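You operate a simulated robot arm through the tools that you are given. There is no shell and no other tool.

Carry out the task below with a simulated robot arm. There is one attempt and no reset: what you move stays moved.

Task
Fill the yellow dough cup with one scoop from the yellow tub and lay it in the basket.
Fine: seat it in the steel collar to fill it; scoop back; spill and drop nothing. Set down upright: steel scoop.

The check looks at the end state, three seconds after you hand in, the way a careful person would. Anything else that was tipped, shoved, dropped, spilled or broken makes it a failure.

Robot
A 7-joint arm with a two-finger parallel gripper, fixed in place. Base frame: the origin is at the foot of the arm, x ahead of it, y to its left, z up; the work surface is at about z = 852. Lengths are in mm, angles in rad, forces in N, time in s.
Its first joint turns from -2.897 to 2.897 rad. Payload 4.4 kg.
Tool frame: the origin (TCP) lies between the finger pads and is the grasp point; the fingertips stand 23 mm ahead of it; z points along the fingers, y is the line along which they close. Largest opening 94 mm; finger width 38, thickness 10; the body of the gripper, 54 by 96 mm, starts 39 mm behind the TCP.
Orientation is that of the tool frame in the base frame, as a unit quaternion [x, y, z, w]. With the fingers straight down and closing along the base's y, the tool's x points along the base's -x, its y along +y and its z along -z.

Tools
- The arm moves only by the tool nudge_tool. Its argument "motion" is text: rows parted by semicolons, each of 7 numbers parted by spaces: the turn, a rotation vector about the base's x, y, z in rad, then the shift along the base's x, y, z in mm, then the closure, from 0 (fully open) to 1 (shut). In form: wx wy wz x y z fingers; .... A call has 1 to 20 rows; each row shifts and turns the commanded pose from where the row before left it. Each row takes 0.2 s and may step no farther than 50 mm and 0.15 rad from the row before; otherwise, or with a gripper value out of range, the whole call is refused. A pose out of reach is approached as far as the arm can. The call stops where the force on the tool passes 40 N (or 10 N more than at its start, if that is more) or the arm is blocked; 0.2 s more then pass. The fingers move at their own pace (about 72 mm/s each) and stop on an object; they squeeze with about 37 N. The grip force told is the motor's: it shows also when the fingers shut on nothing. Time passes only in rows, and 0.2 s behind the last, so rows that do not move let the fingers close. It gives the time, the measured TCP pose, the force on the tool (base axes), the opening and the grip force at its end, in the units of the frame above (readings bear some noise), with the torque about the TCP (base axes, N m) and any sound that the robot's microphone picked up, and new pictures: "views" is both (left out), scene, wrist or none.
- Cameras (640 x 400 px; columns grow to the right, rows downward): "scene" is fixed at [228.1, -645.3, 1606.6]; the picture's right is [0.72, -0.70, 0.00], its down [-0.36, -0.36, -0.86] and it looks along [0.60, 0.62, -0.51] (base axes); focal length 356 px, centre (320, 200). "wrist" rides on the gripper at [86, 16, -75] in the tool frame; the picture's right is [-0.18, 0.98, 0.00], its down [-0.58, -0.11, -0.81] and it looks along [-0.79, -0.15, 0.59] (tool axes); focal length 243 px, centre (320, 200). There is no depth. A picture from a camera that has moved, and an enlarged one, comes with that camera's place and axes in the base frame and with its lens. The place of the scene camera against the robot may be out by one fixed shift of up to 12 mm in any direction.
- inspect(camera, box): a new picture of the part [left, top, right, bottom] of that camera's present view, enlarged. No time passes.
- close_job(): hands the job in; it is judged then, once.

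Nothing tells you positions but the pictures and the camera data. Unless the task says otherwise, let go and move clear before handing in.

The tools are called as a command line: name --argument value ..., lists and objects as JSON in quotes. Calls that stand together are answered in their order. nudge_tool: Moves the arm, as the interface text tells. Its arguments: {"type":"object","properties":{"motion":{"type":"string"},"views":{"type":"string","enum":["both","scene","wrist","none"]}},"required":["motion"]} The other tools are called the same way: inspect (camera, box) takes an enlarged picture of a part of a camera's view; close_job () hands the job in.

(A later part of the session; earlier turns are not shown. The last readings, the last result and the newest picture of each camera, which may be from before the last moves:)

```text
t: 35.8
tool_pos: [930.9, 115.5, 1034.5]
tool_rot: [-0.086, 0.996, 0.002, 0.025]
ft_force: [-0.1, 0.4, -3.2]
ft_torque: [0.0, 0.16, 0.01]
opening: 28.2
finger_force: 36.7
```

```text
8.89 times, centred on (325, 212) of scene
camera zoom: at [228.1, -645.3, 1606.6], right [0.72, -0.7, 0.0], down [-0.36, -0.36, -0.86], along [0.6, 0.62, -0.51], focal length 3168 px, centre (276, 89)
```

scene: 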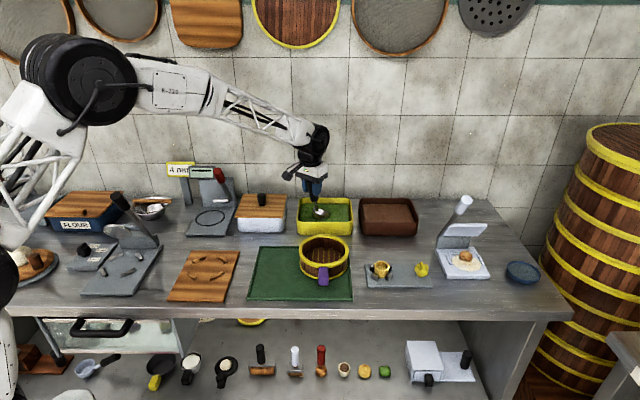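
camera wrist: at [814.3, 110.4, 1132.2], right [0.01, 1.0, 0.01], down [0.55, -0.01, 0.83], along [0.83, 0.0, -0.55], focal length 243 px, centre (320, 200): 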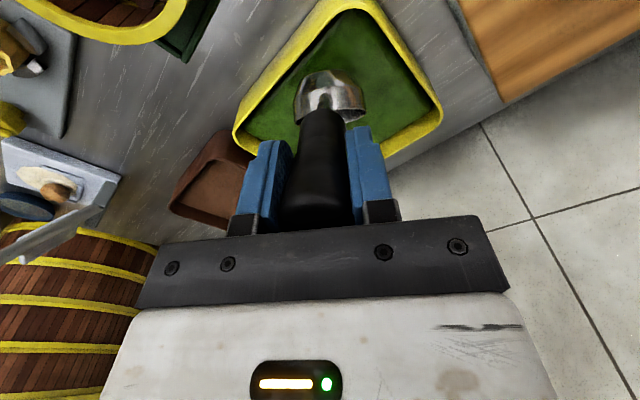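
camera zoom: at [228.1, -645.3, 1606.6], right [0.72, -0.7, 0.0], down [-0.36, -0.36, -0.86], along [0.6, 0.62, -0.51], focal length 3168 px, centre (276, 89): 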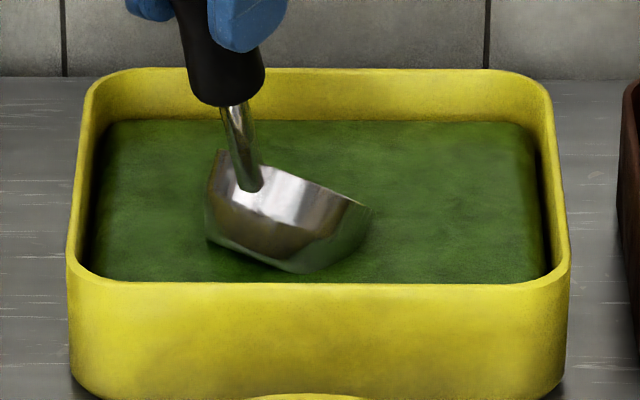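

The bowl now sinks into the filling with no resistance. Going a little deeper, in small steps, staying clear of the tub floor.

nudge_tool --motion "0 0 0 0 0 -4 0.85; 0 0 0 0 0 -4 0.85; 0 0 0 0 0 0 0.85" --views "both"

inspect --camera "scene" --box '[295, 190, 355, 235]'

inspect --camera "wrist" --box '[230, 0, 450, 150]'

```text
t: 36.6
tool_pos: [931.0, 114.7, 1027.0]
tool_rot: [-0.086, 0.996, 0.002, 0.025]
ft_force: [0.1, 0.1, -3.5]
ft_torque: [0.06, 0.12, 0.02]
opening: 28.3
finger_force: 36.7
camera wrist: at [838.7, 114.9, 1097.5], right [0.01, 1.0, 0.01], down [0.55, -0.01, 0.83], along [0.83, 0.0, -0.55], focal length 243 px, centre (320, 200)
```

scene: 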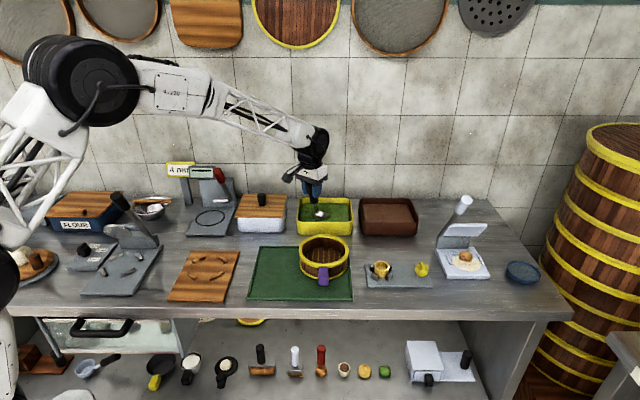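
wrist: 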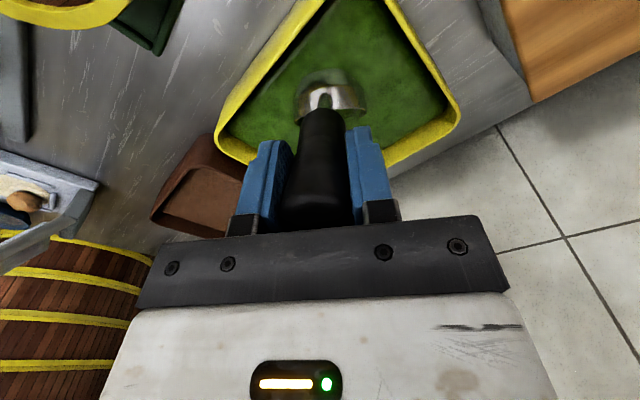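

```text
8.89 times, centred on (325, 212) of scene
camera zoom: at [228.1, -645.3, 1606.6], right [0.72, -0.7, 0.0], down [-0.36, -0.36, -0.86], along [0.6, 0.62, -0.51], focal length 3168 px, centre (276, 89)
```

zoom: 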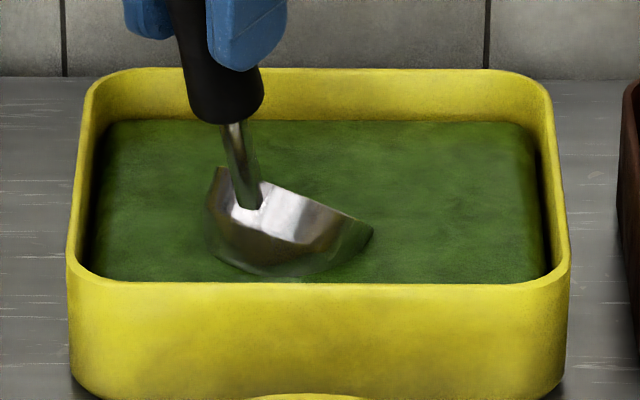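

```text
2.67 times, centred on (340, 75) of wrist
camera zoom: at [838.7, 114.9, 1097.5], right [0.01, 1.0, 0.01], down [0.55, -0.01, 0.83], along [0.83, 0.0, -0.55], focal length 647 px, centre (267, 533)
```

zoom: 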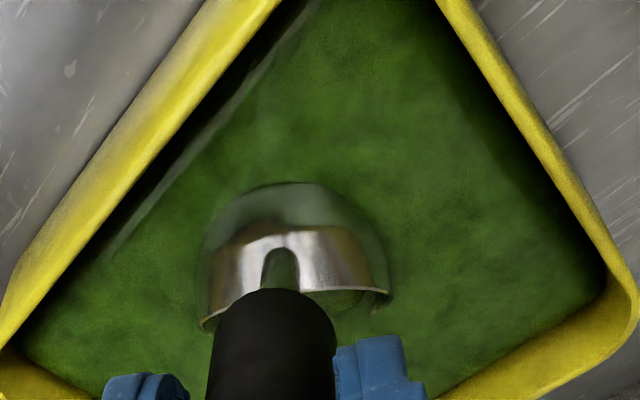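

The filling behaves like a soft volume. I'll go 4 mm deeper, then sweep forward while levelling the scoop, and lift.

nudge_tool --motion "0 0 0 0 0 -4 0.85; 0 0 0 0 0 0 0.85" --views "none"

```text
t: 37.2
tool_pos: [930.4, 115.3, 1023.9]
tool_rot: [-0.085, 0.996, 0.003, 0.026]
ft_force: [-4.6, -0.7, 12.9]
ft_torque: [0.56, 0.06, 0.18]
opening: 28.3
finger_force: 37.1
```

Touched the tub floor; backing off 4 mm, then sweeping forward while levelling.

nudge_tool --motion "0 0 0 0 0 4.5 0.85; 0 0 0 0 0 0 0.85; 0.0202 -0.1145 0 -8.47 -1.49 -7.9 0.85; 0.0202 -0.1145 0 -7.48 -1.32 -9.3 0.85; 0.0202 -0.1145 0 -6.4 -1.13 -11.3 0.85; 0 0 0 0 0 0 0.85" --views "both"

inspect --camera "scene" --box '[295, 190, 355, 235]'

inspect --camera "wrist" --box '[230, 0, 450, 150]'

```text
t: 38.6
tool_pos: [907.9, 110.5, 997.7]
tool_rot: [-0.084, 0.976, 0.017, 0.198]
ft_force: [0.5, -0.3, -3.1]
ft_torque: [-0.04, 0.22, 0.07]
opening: 28.6
finger_force: 37.3
camera wrist: at [798.0, 107.2, 1034.0], right [0.0, 1.0, 0.07], down [0.24, -0.07, 0.97], along [0.97, 0.02, -0.24], focal length 243 px, centre (320, 200)
```

scene: 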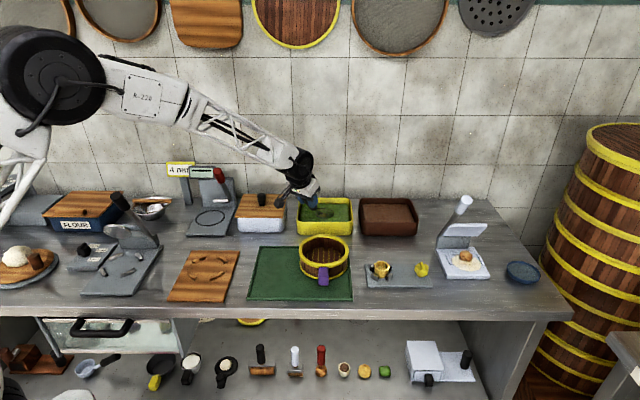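
wrist: 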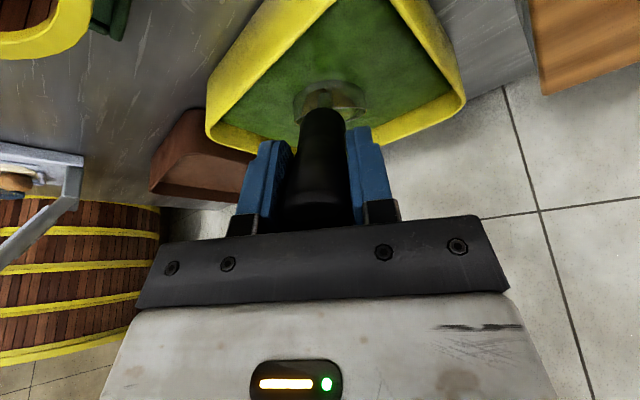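

```text
8.89 times, centred on (325, 212) of scene
camera zoom: at [228.1, -645.3, 1606.6], right [0.72, -0.7, 0.0], down [-0.36, -0.36, -0.86], along [0.6, 0.62, -0.51], focal length 3168 px, centre (276, 89)
```

zoom: 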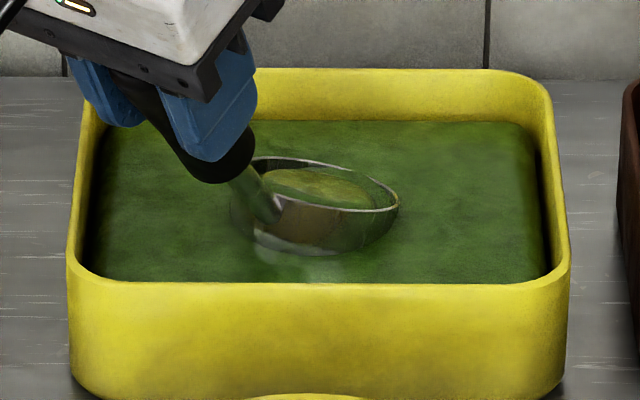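

```text
2.67 times, centred on (340, 75) of wrist
camera zoom: at [798.0, 107.2, 1034.0], right [0.0, 1.0, 0.07], down [0.24, -0.07, 0.97], along [0.97, 0.02, -0.24], focal length 647 px, centre (267, 533)
```

zoom: 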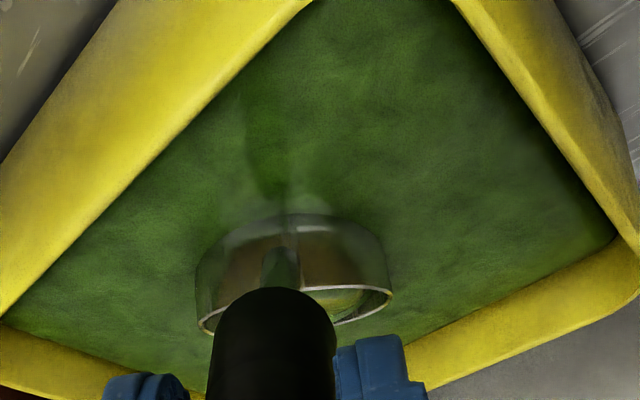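

A green lump now shows in the bowl. Levelling the rest of the way and lifting out slowly.

nudge_tool --motion "0.0202 -0.1145 0 -5.02 -0.89 -10 0.85; 0.0202 -0.1145 0 -3.55 -0.63 -7.2 0.85; 0.0202 -0.1145 0 -2.07 -0.36 -3 0.85; 0 0 0 0 0 10 0.85; 0 0 0 0 0 15 0.85; 0 0 0 0 0 20 0.85; 0 0 0 0 0 20 0.85; 0 0 0 0 0 0 0.85" --views "both"

inspect --camera "scene" --box '[270, 170, 370, 240]'

inspect --camera "wrist" --box '[230, 20, 430, 150]'

```text
t: 40.4
tool_pos: [897.8, 108.8, 1043.7]
tool_rot: [-0.081, 0.927, 0.032, 0.364]
ft_force: [-1.0, 0.4, -2.6]
ft_torque: [0.0, 0.38, 0.05]
opening: 28.2
finger_force: 37.3
camera wrist: at [782.4, 104.6, 1039.8], right [-0.04, 0.99, 0.13], down [-0.1, -0.13, 0.99], along [0.99, 0.02, 0.11], focal length 243 px, centre (320, 200)
```

scene: 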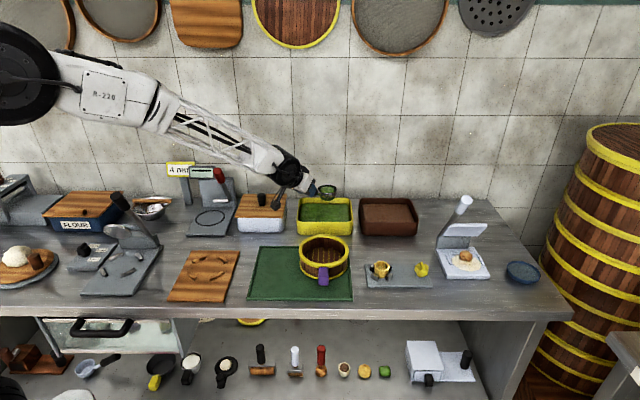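
wrist: 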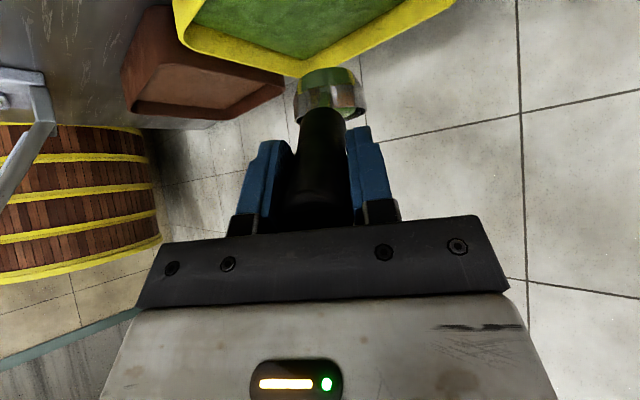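

```text
5.71 times, centred on (320, 205) of scene
camera zoom: at [228.1, -645.3, 1606.6], right [0.72, -0.7, 0.0], down [-0.36, -0.36, -0.86], along [0.6, 0.62, -0.51], focal length 2036 px, centre (320, 171)
```

zoom: 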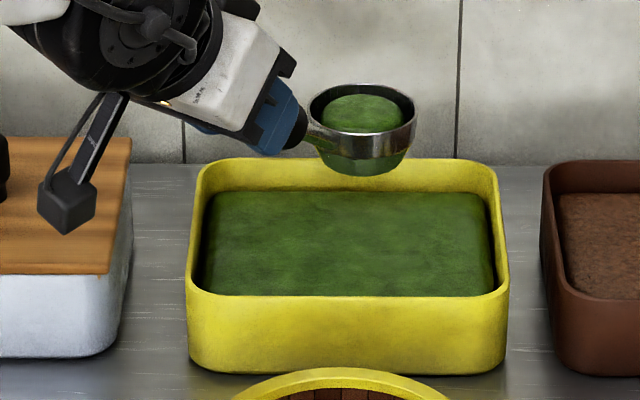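

```text
3.08 times, centred on (330, 85) of wrist
camera zoom: at [782.4, 104.6, 1039.8], right [-0.04, 0.99, 0.13], down [-0.1, -0.13, 0.99], along [0.99, 0.02, 0.11], focal length 746 px, centre (289, 554)
```

zoom: 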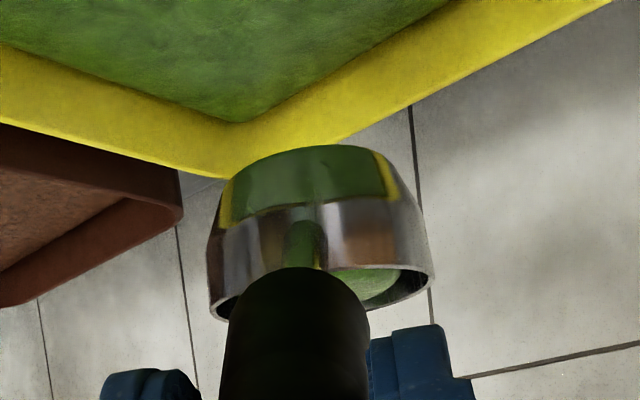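

One clean lump of green filling sits in the level scoop. I'll raise a little and carry it level over to the collar, slowly.

nudge_tool --motion "0 0 0 0 0 16.4 0.85; 0 0 0 -3 -10 0 0.85; 0 0 0 -6 -24 0 0.85; 0 0 0 -7.9 -31 0 0.85; 0 0 0 -7.9 -31 0 0.85; 0 0 0 -7.9 -31 0 0.85; 0 0 0 -7.9 -31 0 0.85; 0 0 0 -7.9 -31 0 0.85; 0 0 0 -7.9 -31 0 0.85; 0 0 0 -7.9 -31 0 0.85; 0 0 0 -7.9 -31 0 0.85; 0 0 0 -7.9 -31 0 0.85; 0 0 0 -7.9 -31 0 0.85; 0 0 0 -4.7 -18 0 0.85; 0 0 0 0 0 0 0.85; 0 0 0 0 0 0 0.85" --views "both"

inspect --camera "scene" --box '[320, 200, 440, 290]'

inspect --camera "wrist" --box '[230, 0, 430, 140]'

```text
t: 43.8
tool_pos: [804.3, -251.7, 1058.9]
tool_rot: [-0.08, 0.927, 0.031, 0.364]
ft_force: [-0.4, 0.7, -2.9]
ft_torque: [-0.03, 0.34, 0.05]
opening: 28.2
finger_force: 36.7
camera wrist: at [689.3, -256.8, 1056.1], right [-0.04, 0.99, 0.13], down [-0.1, -0.13, 0.99], along [0.99, 0.02, 0.11], focal length 243 px, centre (320, 200)
```

scene: 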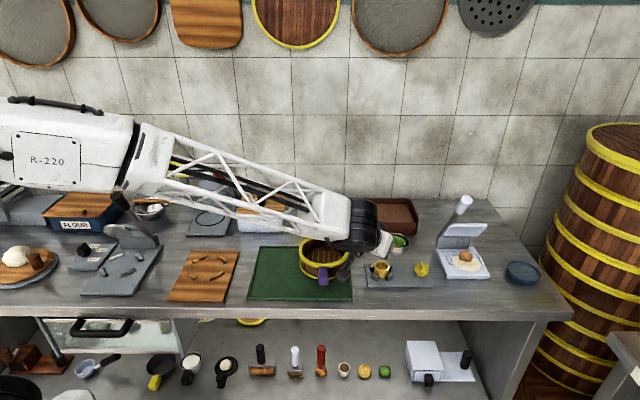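
wrist: 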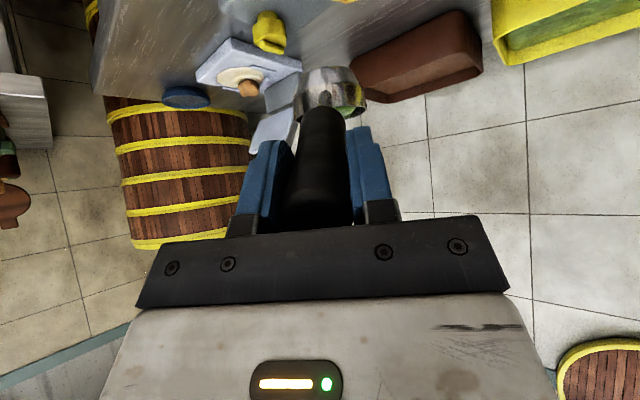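

```text
4.44 times, centred on (380, 245) of scene
camera zoom: at [228.1, -645.3, 1606.6], right [0.72, -0.7, 0.0], down [-0.36, -0.36, -0.86], along [0.6, 0.62, -0.51], focal length 1584 px, centre (53, 0)
```

zoom: 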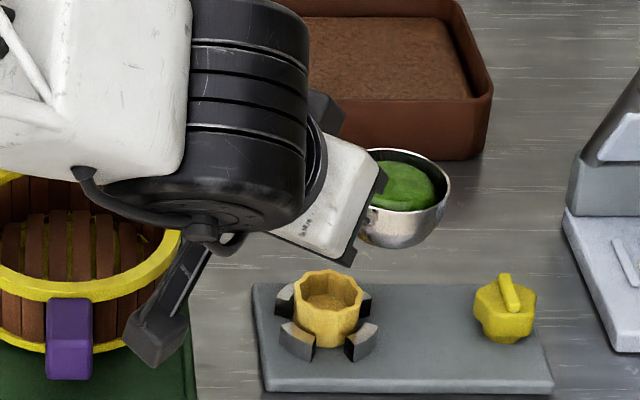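

```text
2.86 times, centred on (330, 70) of wrist
camera zoom: at [689.3, -256.8, 1056.1], right [-0.04, 0.99, 0.13], down [-0.1, -0.13, 0.99], along [0.99, 0.02, 0.11], focal length 693 px, centre (291, 571)
```

zoom: 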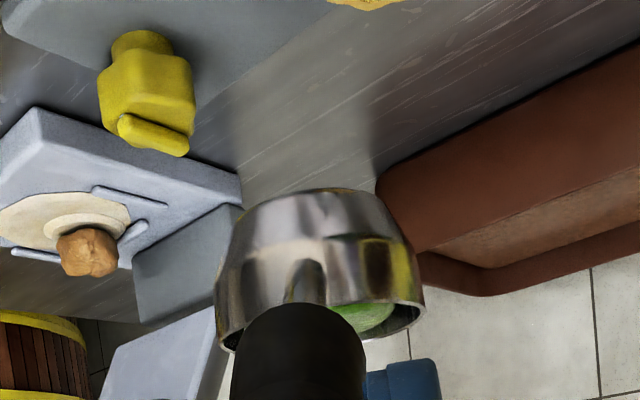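

The loaded scoop is beside the collar and the cup is in clear view. I'll lower to pouring height and start rolling the scoop about its handle so the left lip stays over the cup's centre, in stages.

nudge_tool --motion "0 0 0 0 0 -20 0.85; 0 0 0 0 0 -20 0.85; 0 0 0 0 0 -12 0.85; -0.1069 -0.0188 0.0732 1.4 -2.65 0 0.85; -0.1069 -0.0188 0.0732 1.4 -2.65 0 0.85; 0 0 0 0 0 0 0.85" --views "both"

inspect --camera "scene" --box '[340, 220, 420, 280]'

inspect --camera "wrist" --box '[230, 0, 430, 140]'

```text
t: 45.2
tool_pos: [807.3, -256.7, 1008.0]
tool_rot: [-0.187, 0.91, -0.043, 0.367]
ft_force: [-0.5, -0.2, -3.0]
ft_torque: [-0.01, 0.36, 0.09]
opening: 28.4
finger_force: 37.2
camera wrist: at [694.4, -280.1, 1002.5], right [-0.18, 0.98, -0.09], down [-0.13, 0.07, 0.99], along [0.97, 0.19, 0.12], focal length 243 px, centre (320, 200)
```

scene: 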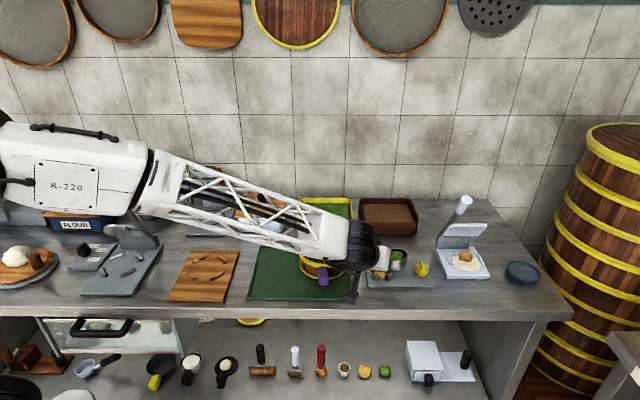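
wrist: 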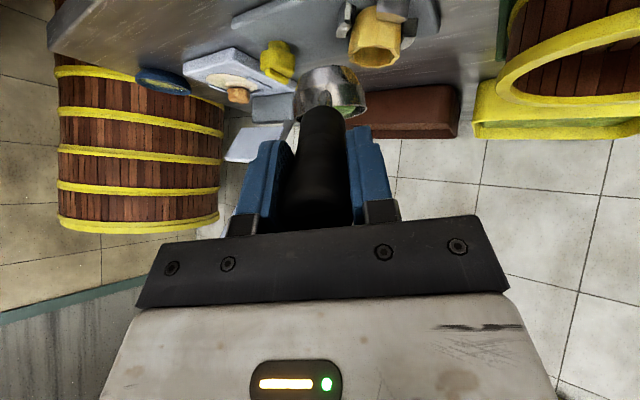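

```text
6.67 times, centred on (380, 250) of scene
camera zoom: at [228.1, -645.3, 1606.6], right [0.72, -0.7, 0.0], down [-0.36, -0.36, -0.86], along [0.6, 0.62, -0.51], focal length 2376 px, centre (-80, -133)
```

zoom: 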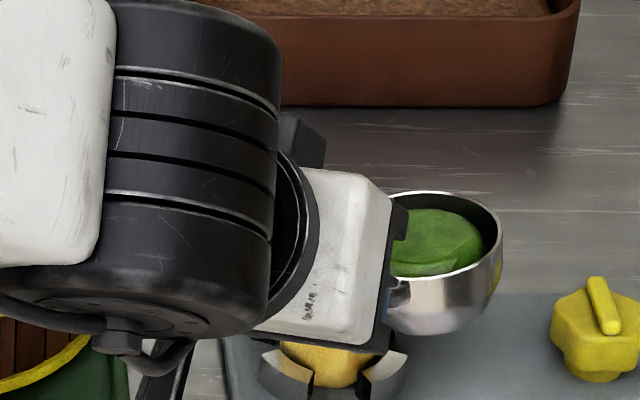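

```text
2.86 times, centred on (330, 70) of wrist
camera zoom: at [694.4, -280.1, 1002.5], right [-0.18, 0.98, -0.09], down [-0.13, 0.07, 0.99], along [0.97, 0.19, 0.12], focal length 693 px, centre (291, 571)
```

zoom: 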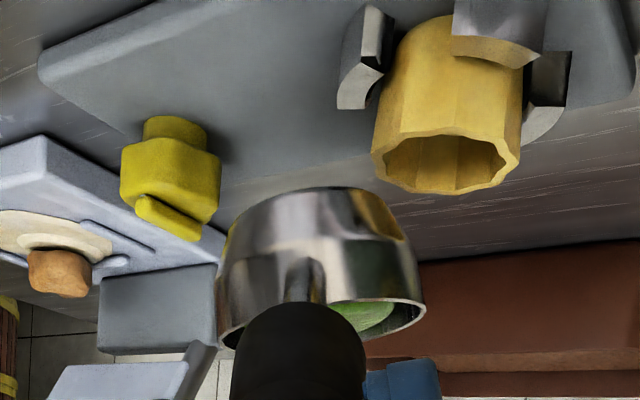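

The wrist view confirms the cup at (920, -197) and the lip lining up with it. Continuing the roll in stages.

nudge_tool --motion "-0.1069 -0.0188 0.0732 1.4 -2.65 0 0.85; -0.1069 -0.0188 0.0732 1.4 -2.65 0 0.85; -0.1069 -0.0188 0.0732 1.95 0.75 0 0.85; 0 0 0 0 0 0 0.85" --views "both"

inspect --camera "scene" --box '[340, 220, 420, 280]'

inspect --camera "wrist" --box '[250, 0, 450, 140]'

```text
t: 46.2
tool_pos: [812.7, -262.7, 1008.4]
tool_rot: [-0.341, 0.855, -0.151, 0.36]
ft_force: [0.8, 0.6, -2.5]
ft_torque: [-0.09, 0.36, 0.01]
opening: 28.3
finger_force: 36.8
camera wrist: at [707.2, -309.8, 1007.7], right [-0.37, 0.84, -0.4], down [-0.23, 0.33, 0.91], along [0.9, 0.43, 0.07], focal length 243 px, centre (320, 200)
```

scene: 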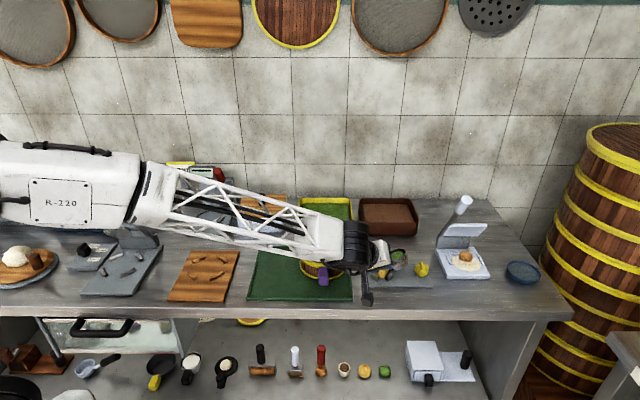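
wrist: 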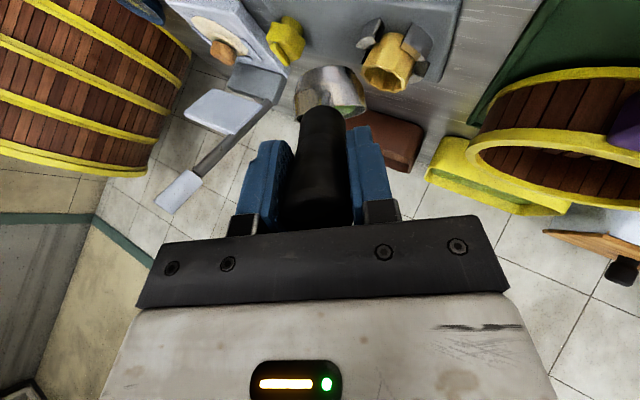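

```text
6.67 times, centred on (380, 250) of scene
camera zoom: at [228.1, -645.3, 1606.6], right [0.72, -0.7, 0.0], down [-0.36, -0.36, -0.86], along [0.6, 0.62, -0.51], focal length 2376 px, centre (-80, -133)
```

zoom: 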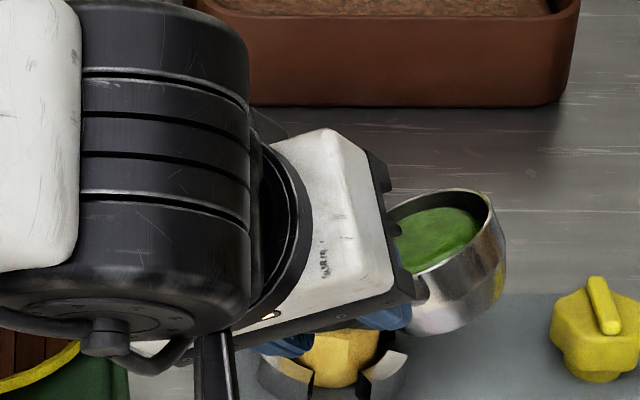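

```text
2.86 times, centred on (350, 70) of wrist
camera zoom: at [707.2, -309.8, 1007.7], right [-0.37, 0.84, -0.4], down [-0.23, 0.33, 0.91], along [0.9, 0.43, 0.07], focal length 693 px, centre (234, 571)
```

zoom: 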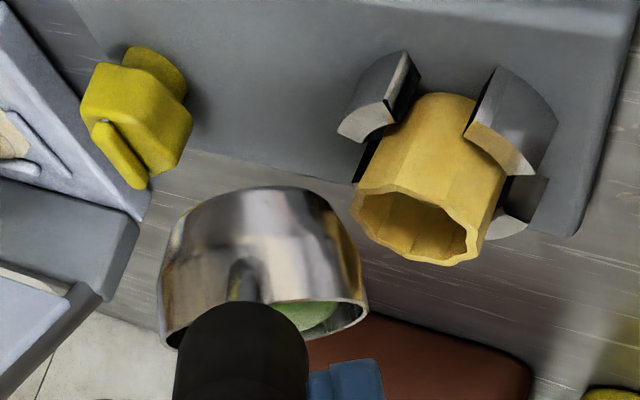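

nudge_tool --motion "-0.1069 -0.0188 0.0732 1.95 0.75 0 0.85; -0.1069 -0.0188 0.0732 1.95 0.75 0 0.85; 0 0 0 0 0 0 0.85" --views "both"

inspect --camera "scene" --box '[340, 220, 420, 280]'

inspect --camera "wrist" --box '[250, 0, 450, 140]'

```text
t: 47.0
tool_pos: [816.9, -260.6, 1007.1]
tool_rot: [-0.435, 0.8, -0.221, 0.349]
ft_force: [-0.8, 0.3, -3.4]
ft_torque: [-0.07, 0.35, -0.01]
opening: 28.3
finger_force: 36.7
camera wrist: at [718.9, -322.5, 1015.6], right [-0.46, 0.67, -0.58], down [-0.33, 0.48, 0.82], along [0.82, 0.57, 0.0], focal length 243 px, centre (320, 200)
```

scene: 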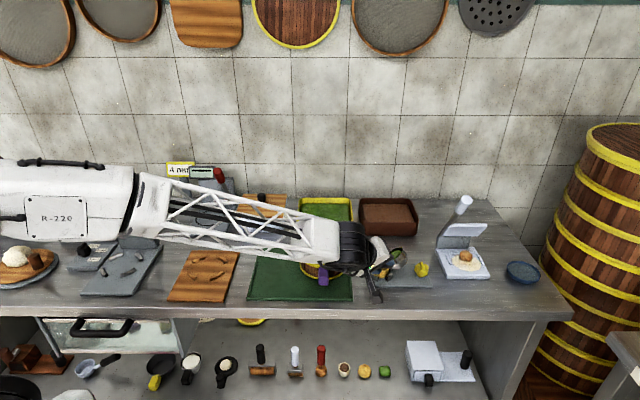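
wrist: 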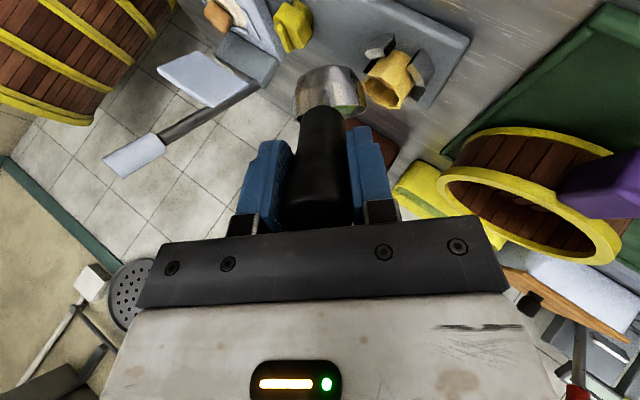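

```text
6.67 times, centred on (380, 250) of scene
camera zoom: at [228.1, -645.3, 1606.6], right [0.72, -0.7, 0.0], down [-0.36, -0.36, -0.86], along [0.6, 0.62, -0.51], focal length 2376 px, centre (-80, -133)
```

zoom: 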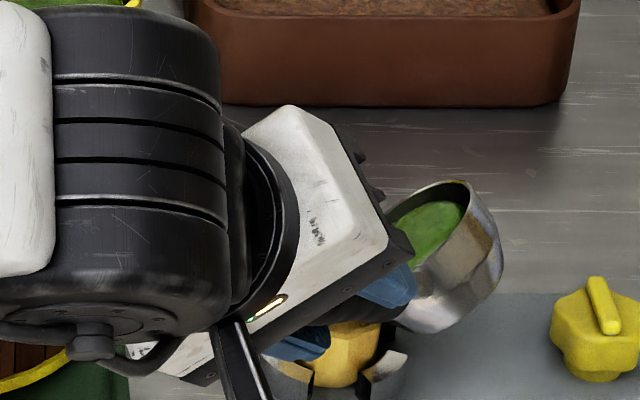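

```text
2.86 times, centred on (350, 70) of wrist
camera zoom: at [718.9, -322.5, 1015.6], right [-0.46, 0.67, -0.58], down [-0.33, 0.48, 0.82], along [0.82, 0.57, 0.0], focal length 693 px, centre (234, 571)
```

zoom: 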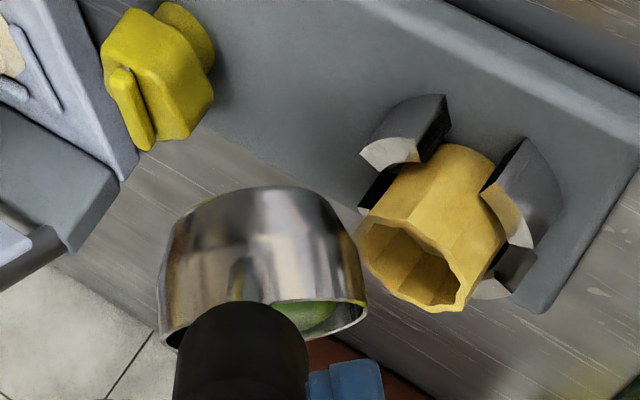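

inspect --camera "scene" --box '[370, 235, 410, 265]'

inspect --camera "wrist" --box '[290, 40, 420, 130]'

```text
13.33 times, centred on (390, 250) of scene
camera zoom: at [228.1, -645.3, 1606.6], right [0.72, -0.7, 0.0], down [-0.36, -0.36, -0.86], along [0.6, 0.62, -0.51], focal length 4752 px, centre (-613, -467)
```

zoom: 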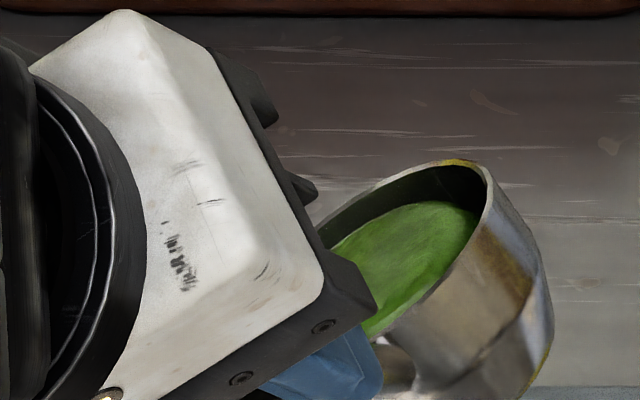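

```text
4.44 times, centred on (355, 85) of wrist
camera zoom: at [718.9, -322.5, 1015.6], right [-0.46, 0.67, -0.58], down [-0.33, 0.48, 0.82], along [0.82, 0.57, 0.0], focal length 1078 px, centre (164, 711)
```

zoom: 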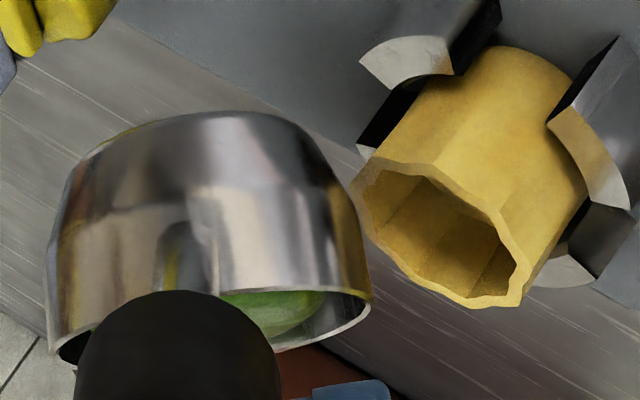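

Geometry checks out to a few millimetres in both views: the lip is right over the cup. Rolling further in small stages.

nudge_tool --motion "-0.1069 -0.0188 0.0732 1.95 0.75 0 0.85; -0.1069 -0.0188 0.0732 0.78 2.55 2 0.85; 0 0 0 0 0 0 0.85" --views "both"

inspect --camera "scene" --box '[350, 230, 420, 280]'

inspect --camera "wrist" --box '[290, 40, 420, 130]'

```text
t: 47.8
tool_pos: [819.7, -257.7, 1010.6]
tool_rot: [-0.522, 0.732, -0.288, 0.33]
ft_force: [1.4, -0.5, -3.0]
ft_torque: [-0.05, 0.31, -0.04]
opening: 28.3
finger_force: 37.1
camera wrist: at [730.7, -330.7, 1028.6], right [-0.52, 0.46, -0.72], down [-0.43, 0.58, 0.69], along [0.74, 0.67, -0.11], focal length 243 px, centre (320, 200)
```

scene: 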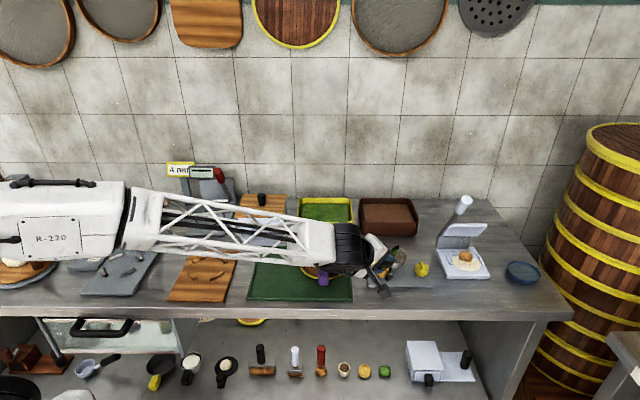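
wrist: 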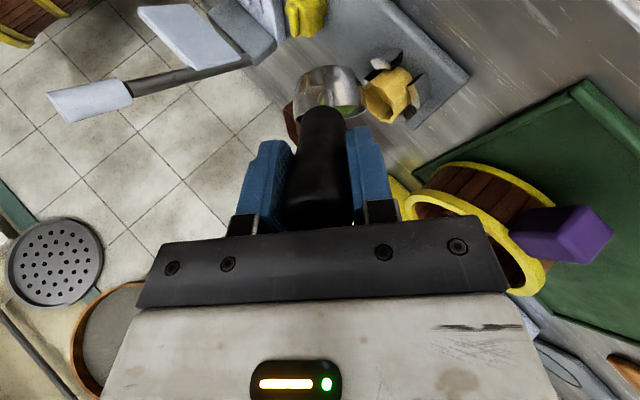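

```text
8.00 times, centred on (385, 255) of scene
camera zoom: at [228.1, -645.3, 1606.6], right [0.72, -0.7, 0.0], down [-0.36, -0.36, -0.86], along [0.6, 0.62, -0.51], focal length 2851 px, centre (-200, -240)
```

zoom: 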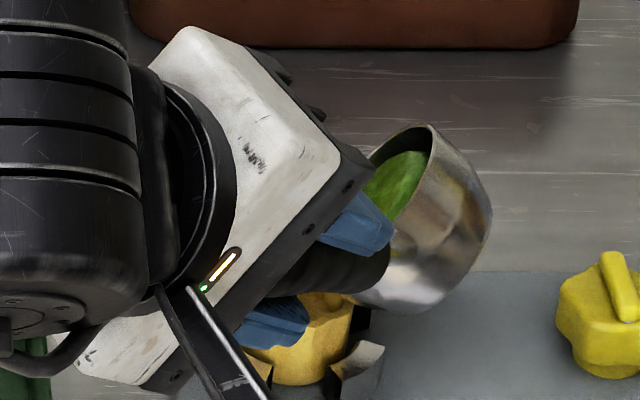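

```text
4.44 times, centred on (355, 85) of wrist
camera zoom: at [730.7, -330.7, 1028.6], right [-0.52, 0.46, -0.72], down [-0.43, 0.58, 0.69], along [0.74, 0.67, -0.11], focal length 1078 px, centre (164, 711)
```

zoom: 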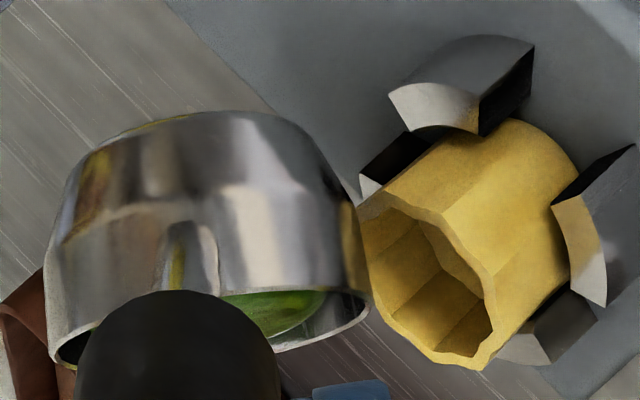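

The lump is still in the bowl at about 55 degrees of tilt. Continuing.

nudge_tool --motion "-0.1069 -0.0188 0.0732 0.78 2.55 3.3 0.85; -0.1069 -0.0188 0.0732 0.78 2.55 3.3 0.85; 0 0 0 0 0 0 0.85" --views "both"

inspect --camera "scene" --box '[350, 230, 420, 280]'

inspect --camera "wrist" --box '[290, 40, 420, 130]'

```text
t: 48.6
tool_pos: [821.3, -252.6, 1016.6]
tool_rot: [-0.602, 0.65, -0.349, 0.306]
ft_force: [1.7, 0.7, 1.7]
ft_torque: [0.26, -0.31, 0.1]
opening: 28.4
finger_force: 36.8
camera wrist: at [742.8, -332.4, 1048.4], right [-0.54, 0.22, -0.81], down [-0.55, 0.64, 0.54], along [0.64, 0.73, -0.23], focal length 243 px, centre (320, 200)
```

scene: 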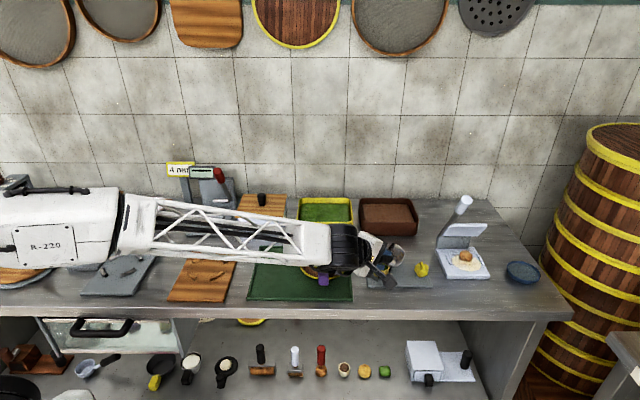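
wrist: 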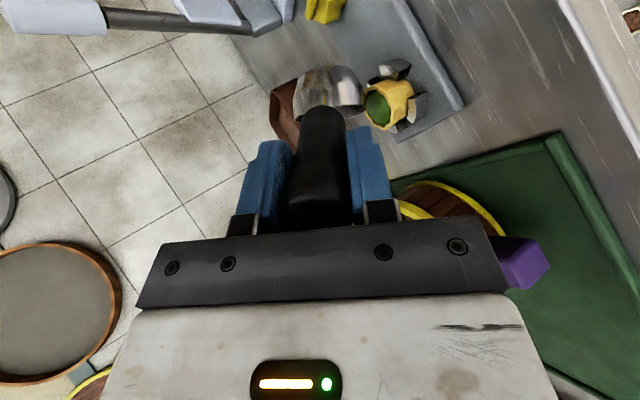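

```text
8.00 times, centred on (385, 255) of scene
camera zoom: at [228.1, -645.3, 1606.6], right [0.72, -0.7, 0.0], down [-0.36, -0.36, -0.86], along [0.6, 0.62, -0.51], focal length 2851 px, centre (-200, -240)
```

zoom: 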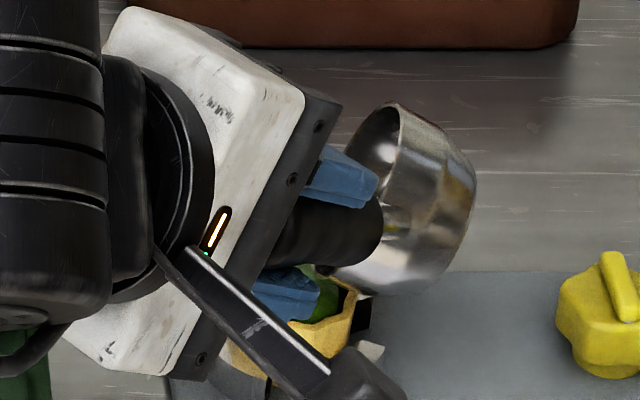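

```text
4.44 times, centred on (355, 85) of wrist
camera zoom: at [742.8, -332.4, 1048.4], right [-0.54, 0.22, -0.81], down [-0.55, 0.64, 0.54], along [0.64, 0.73, -0.23], focal length 1078 px, centre (164, 711)
```

zoom: 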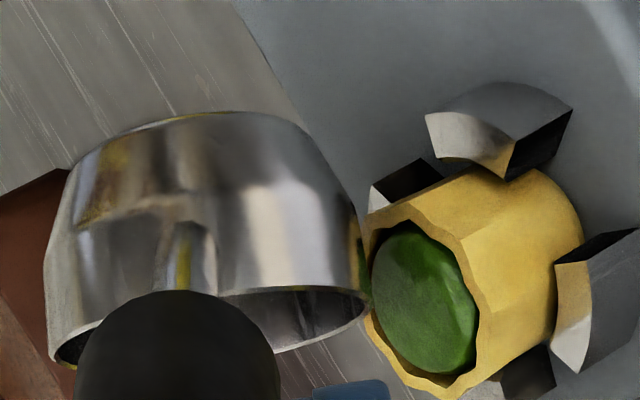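

The filling dropped into the cup. There is a slight touch force, so I'll raise the scoop straight up right away.

nudge_tool --motion "0 0 0 0 0 6 0.85; 0 0 0 0 0 14 0.85; 0 0 0 0 0 0 0.85" --views "both"

inspect --camera "wrist" --box '[290, 40, 420, 130]'

inspect --camera "scene" --box '[350, 230, 420, 280]'

```text
t: 49.4
tool_pos: [820.7, -253.2, 1035.8]
tool_rot: [-0.601, 0.651, -0.347, 0.307]
ft_force: [-0.6, 0.9, -2.6]
ft_torque: [-0.03, 0.32, 0.01]
opening: 28.4
finger_force: 37.1
camera wrist: at [742.3, -332.5, 1067.6], right [-0.54, 0.22, -0.81], down [-0.55, 0.64, 0.54], along [0.64, 0.73, -0.23], focal length 243 px, centre (320, 200)
```

scene: 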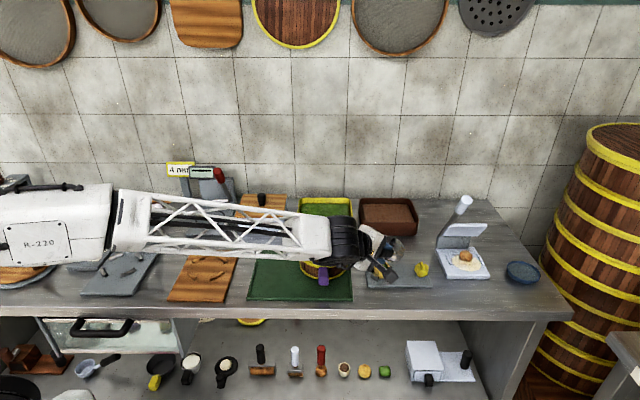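
wrist: 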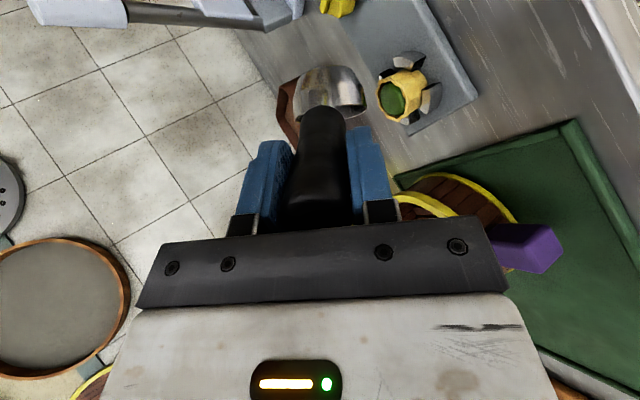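

```text
4.44 times, centred on (355, 85) of wrist
camera zoom: at [742.3, -332.5, 1067.6], right [-0.54, 0.22, -0.81], down [-0.55, 0.64, 0.54], along [0.64, 0.73, -0.23], focal length 1078 px, centre (164, 711)
```

zoom: 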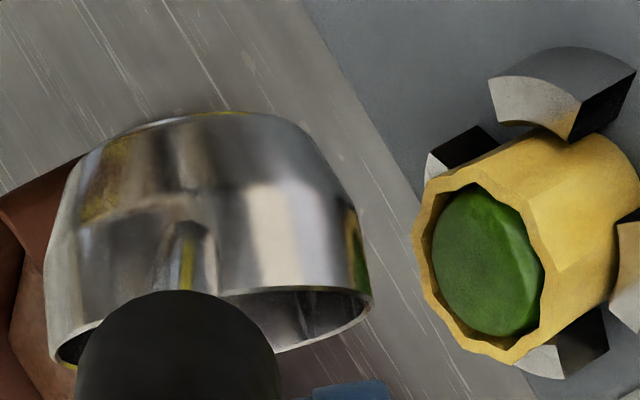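

```text
8.00 times, centred on (385, 255) of scene
camera zoom: at [228.1, -645.3, 1606.6], right [0.72, -0.7, 0.0], down [-0.36, -0.36, -0.86], along [0.6, 0.62, -0.51], focal length 2851 px, centre (-200, -240)
```

zoom: 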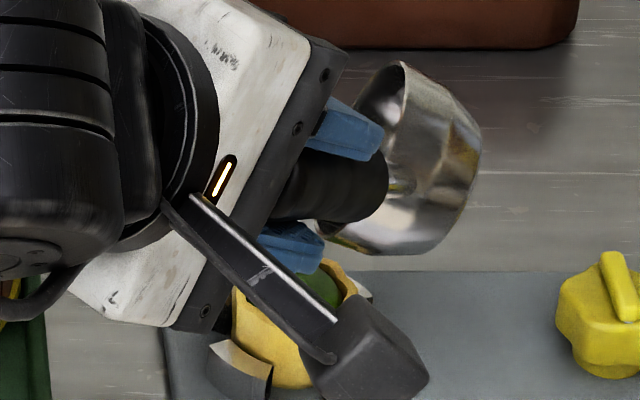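

The cup is filled and still seated; the scoop is empty. I'll raise clear and roll the scoop back to level.

nudge_tool --motion "0 0 0 0 0 20 0.85; 0 0 0 0 0 20 0.85; 0.1069 0.0188 -0.0732 0 -4 0 0.85; 0.1069 0.0188 -0.0732 0 -4 0 0.85; 0.1069 0.0188 -0.0732 0 -4 0 0.85; 0.1069 0.0188 -0.0732 0 0 0 0.85; 0.1069 0.0188 -0.0732 0 0 0 0.85; 0.1069 0.0188 -0.0732 0 0 0 0.85; 0.1069 0.0188 -0.0732 0 0 0 0.85; 0.1069 0.0188 -0.0732 0 0 0 0.85; 0.1069 0.0188 -0.0732 0 0 0 0.85; 0.1069 0.0188 -0.0732 0 0 0 0.85; 0.1069 0.0188 -0.0732 0 0 0 0.85; 0 0 0 0 0 0 0.85" --views "both"

inspect --camera "scene" --box '[350, 220, 440, 290]'

inspect --camera "wrist" --box '[280, 60, 380, 130]'

```text
t: 52.4
tool_pos: [821.1, -264.8, 1077.2]
tool_rot: [-0.08, 0.928, 0.032, 0.363]
ft_force: [-0.3, -0.4, -2.5]
ft_torque: [-0.11, 0.34, -0.07]
opening: 28.4
finger_force: 37.3
camera wrist: at [705.5, -268.9, 1072.8], right [-0.04, 0.99, 0.13], down [-0.1, -0.13, 0.99], along [0.99, 0.02, 0.1], focal length 243 px, centre (320, 200)
```

scene: 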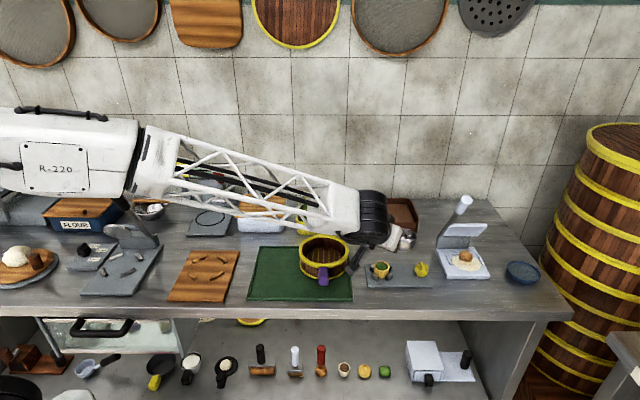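
wrist: 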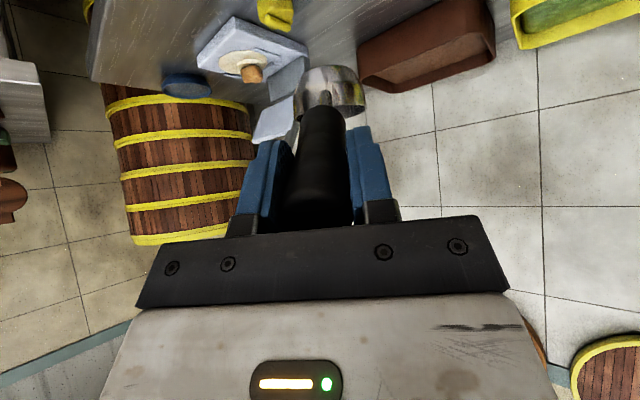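

```text
5.71 times, centred on (395, 255) of scene
camera zoom: at [228.1, -645.3, 1606.6], right [0.72, -0.7, 0.0], down [-0.36, -0.36, -0.86], along [0.6, 0.62, -0.51], focal length 2036 px, centre (-109, -114)
```

zoom: 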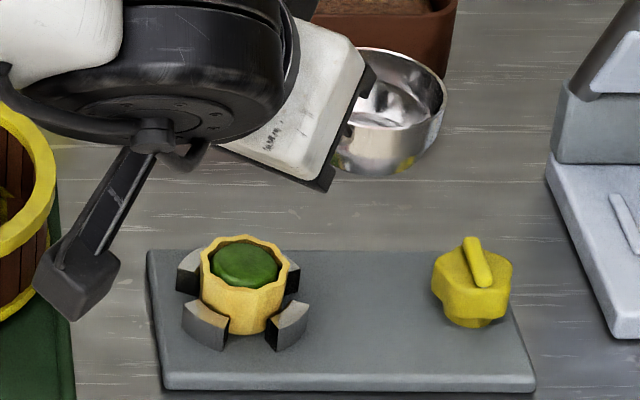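

```text
5.71 times, centred on (330, 95) of wrist
camera zoom: at [705.5, -268.9, 1072.8], right [-0.04, 0.99, 0.13], down [-0.1, -0.13, 0.99], along [0.99, 0.02, 0.1], focal length 1386 px, centre (263, 800)
```

zoom: 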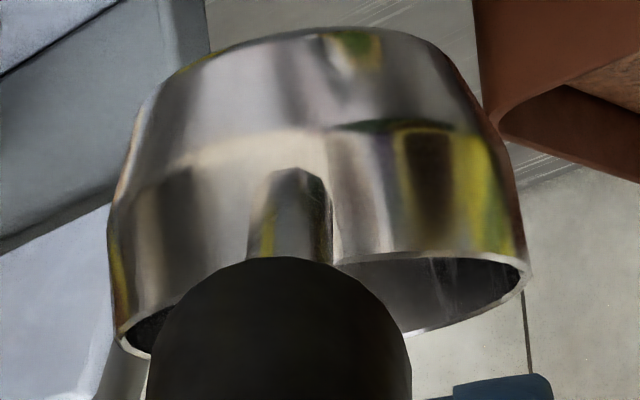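

The cup holds its filling cleanly, nothing spilled. Now carrying the scoop back to its place on the green mat, turning it to its original heading.

nudge_tool --motion "0 0 0.07635 -25.19 30.82 0 0.85; 0 0 0.07635 -25.19 30.82 0 0.85; 0 0 0.07635 -25.19 30.82 0 0.85; 0 0 0.07635 -25.19 30.82 0 0.85; 0 0 0.07635 -25.19 30.82 0 0.85; 0 0 0.07635 -25.19 30.82 0 0.85; 0 0 0.07635 -25.19 30.82 0 0.85; 0 0 0.07635 -25.21 30.81 0 0.85; 0.0269 -0.0269 0 0 0 0 0.85; 0 0 0 0 0 -20 0.85; 0 0 0 0 0 0 0.85" --views "both"

inspect --camera "wrist" --box '[220, 20, 420, 160]'

inspect --camera "scene" --box '[230, 200, 360, 300]'

```text
t: 54.8
tool_pos: [618.7, -16.9, 1056.7]
tool_rot: [-0.353, 0.854, 0.146, 0.354]
ft_force: [-0.4, -0.1, -2.3]
ft_torque: [-0.26, 0.32, 0.04]
opening: 28.4
finger_force: 36.8
camera wrist: at [526.6, -87.6, 1048.9], right [-0.6, 0.79, 0.13], down [-0.04, -0.19, 0.98], along [0.8, 0.59, 0.14], focal length 243 px, centre (320, 200)
```

scene: 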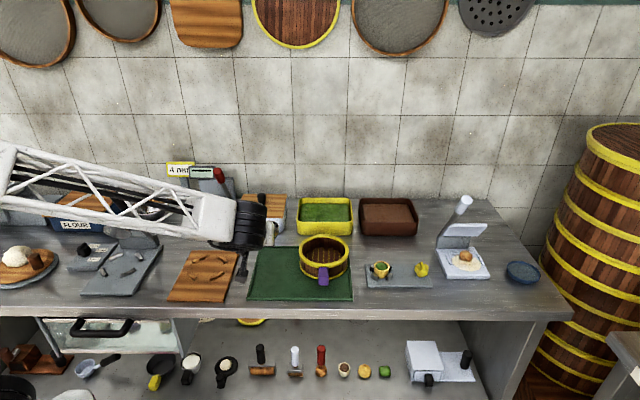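
wrist: 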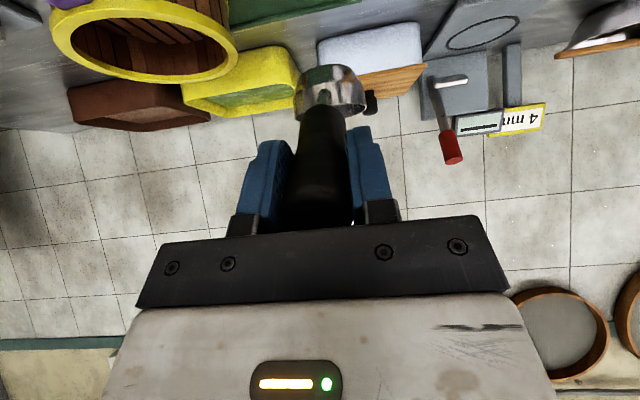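

```text
2.86 times, centred on (320, 90) of wrist
camera zoom: at [526.6, -87.6, 1048.9], right [-0.6, 0.79, 0.13], down [-0.04, -0.19, 0.98], along [0.8, 0.59, 0.14], focal length 693 px, centre (320, 514)
```

zoom: 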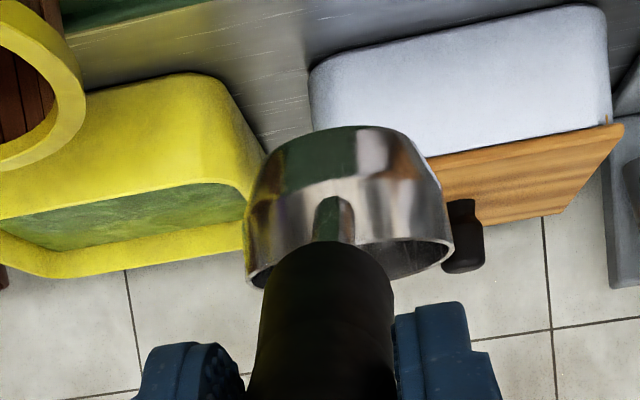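

```text
4.00 times, centred on (295, 250) of scene
camera zoom: at [228.1, -645.3, 1606.6], right [0.72, -0.7, 0.0], down [-0.36, -0.36, -0.86], along [0.6, 0.62, -0.51], focal length 1426 px, centre (420, 0)
```

zoom: 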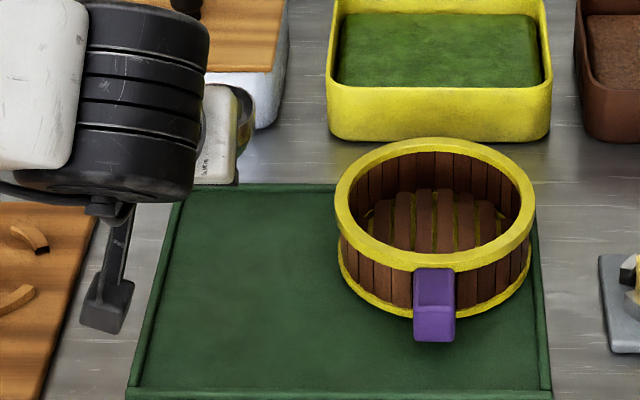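

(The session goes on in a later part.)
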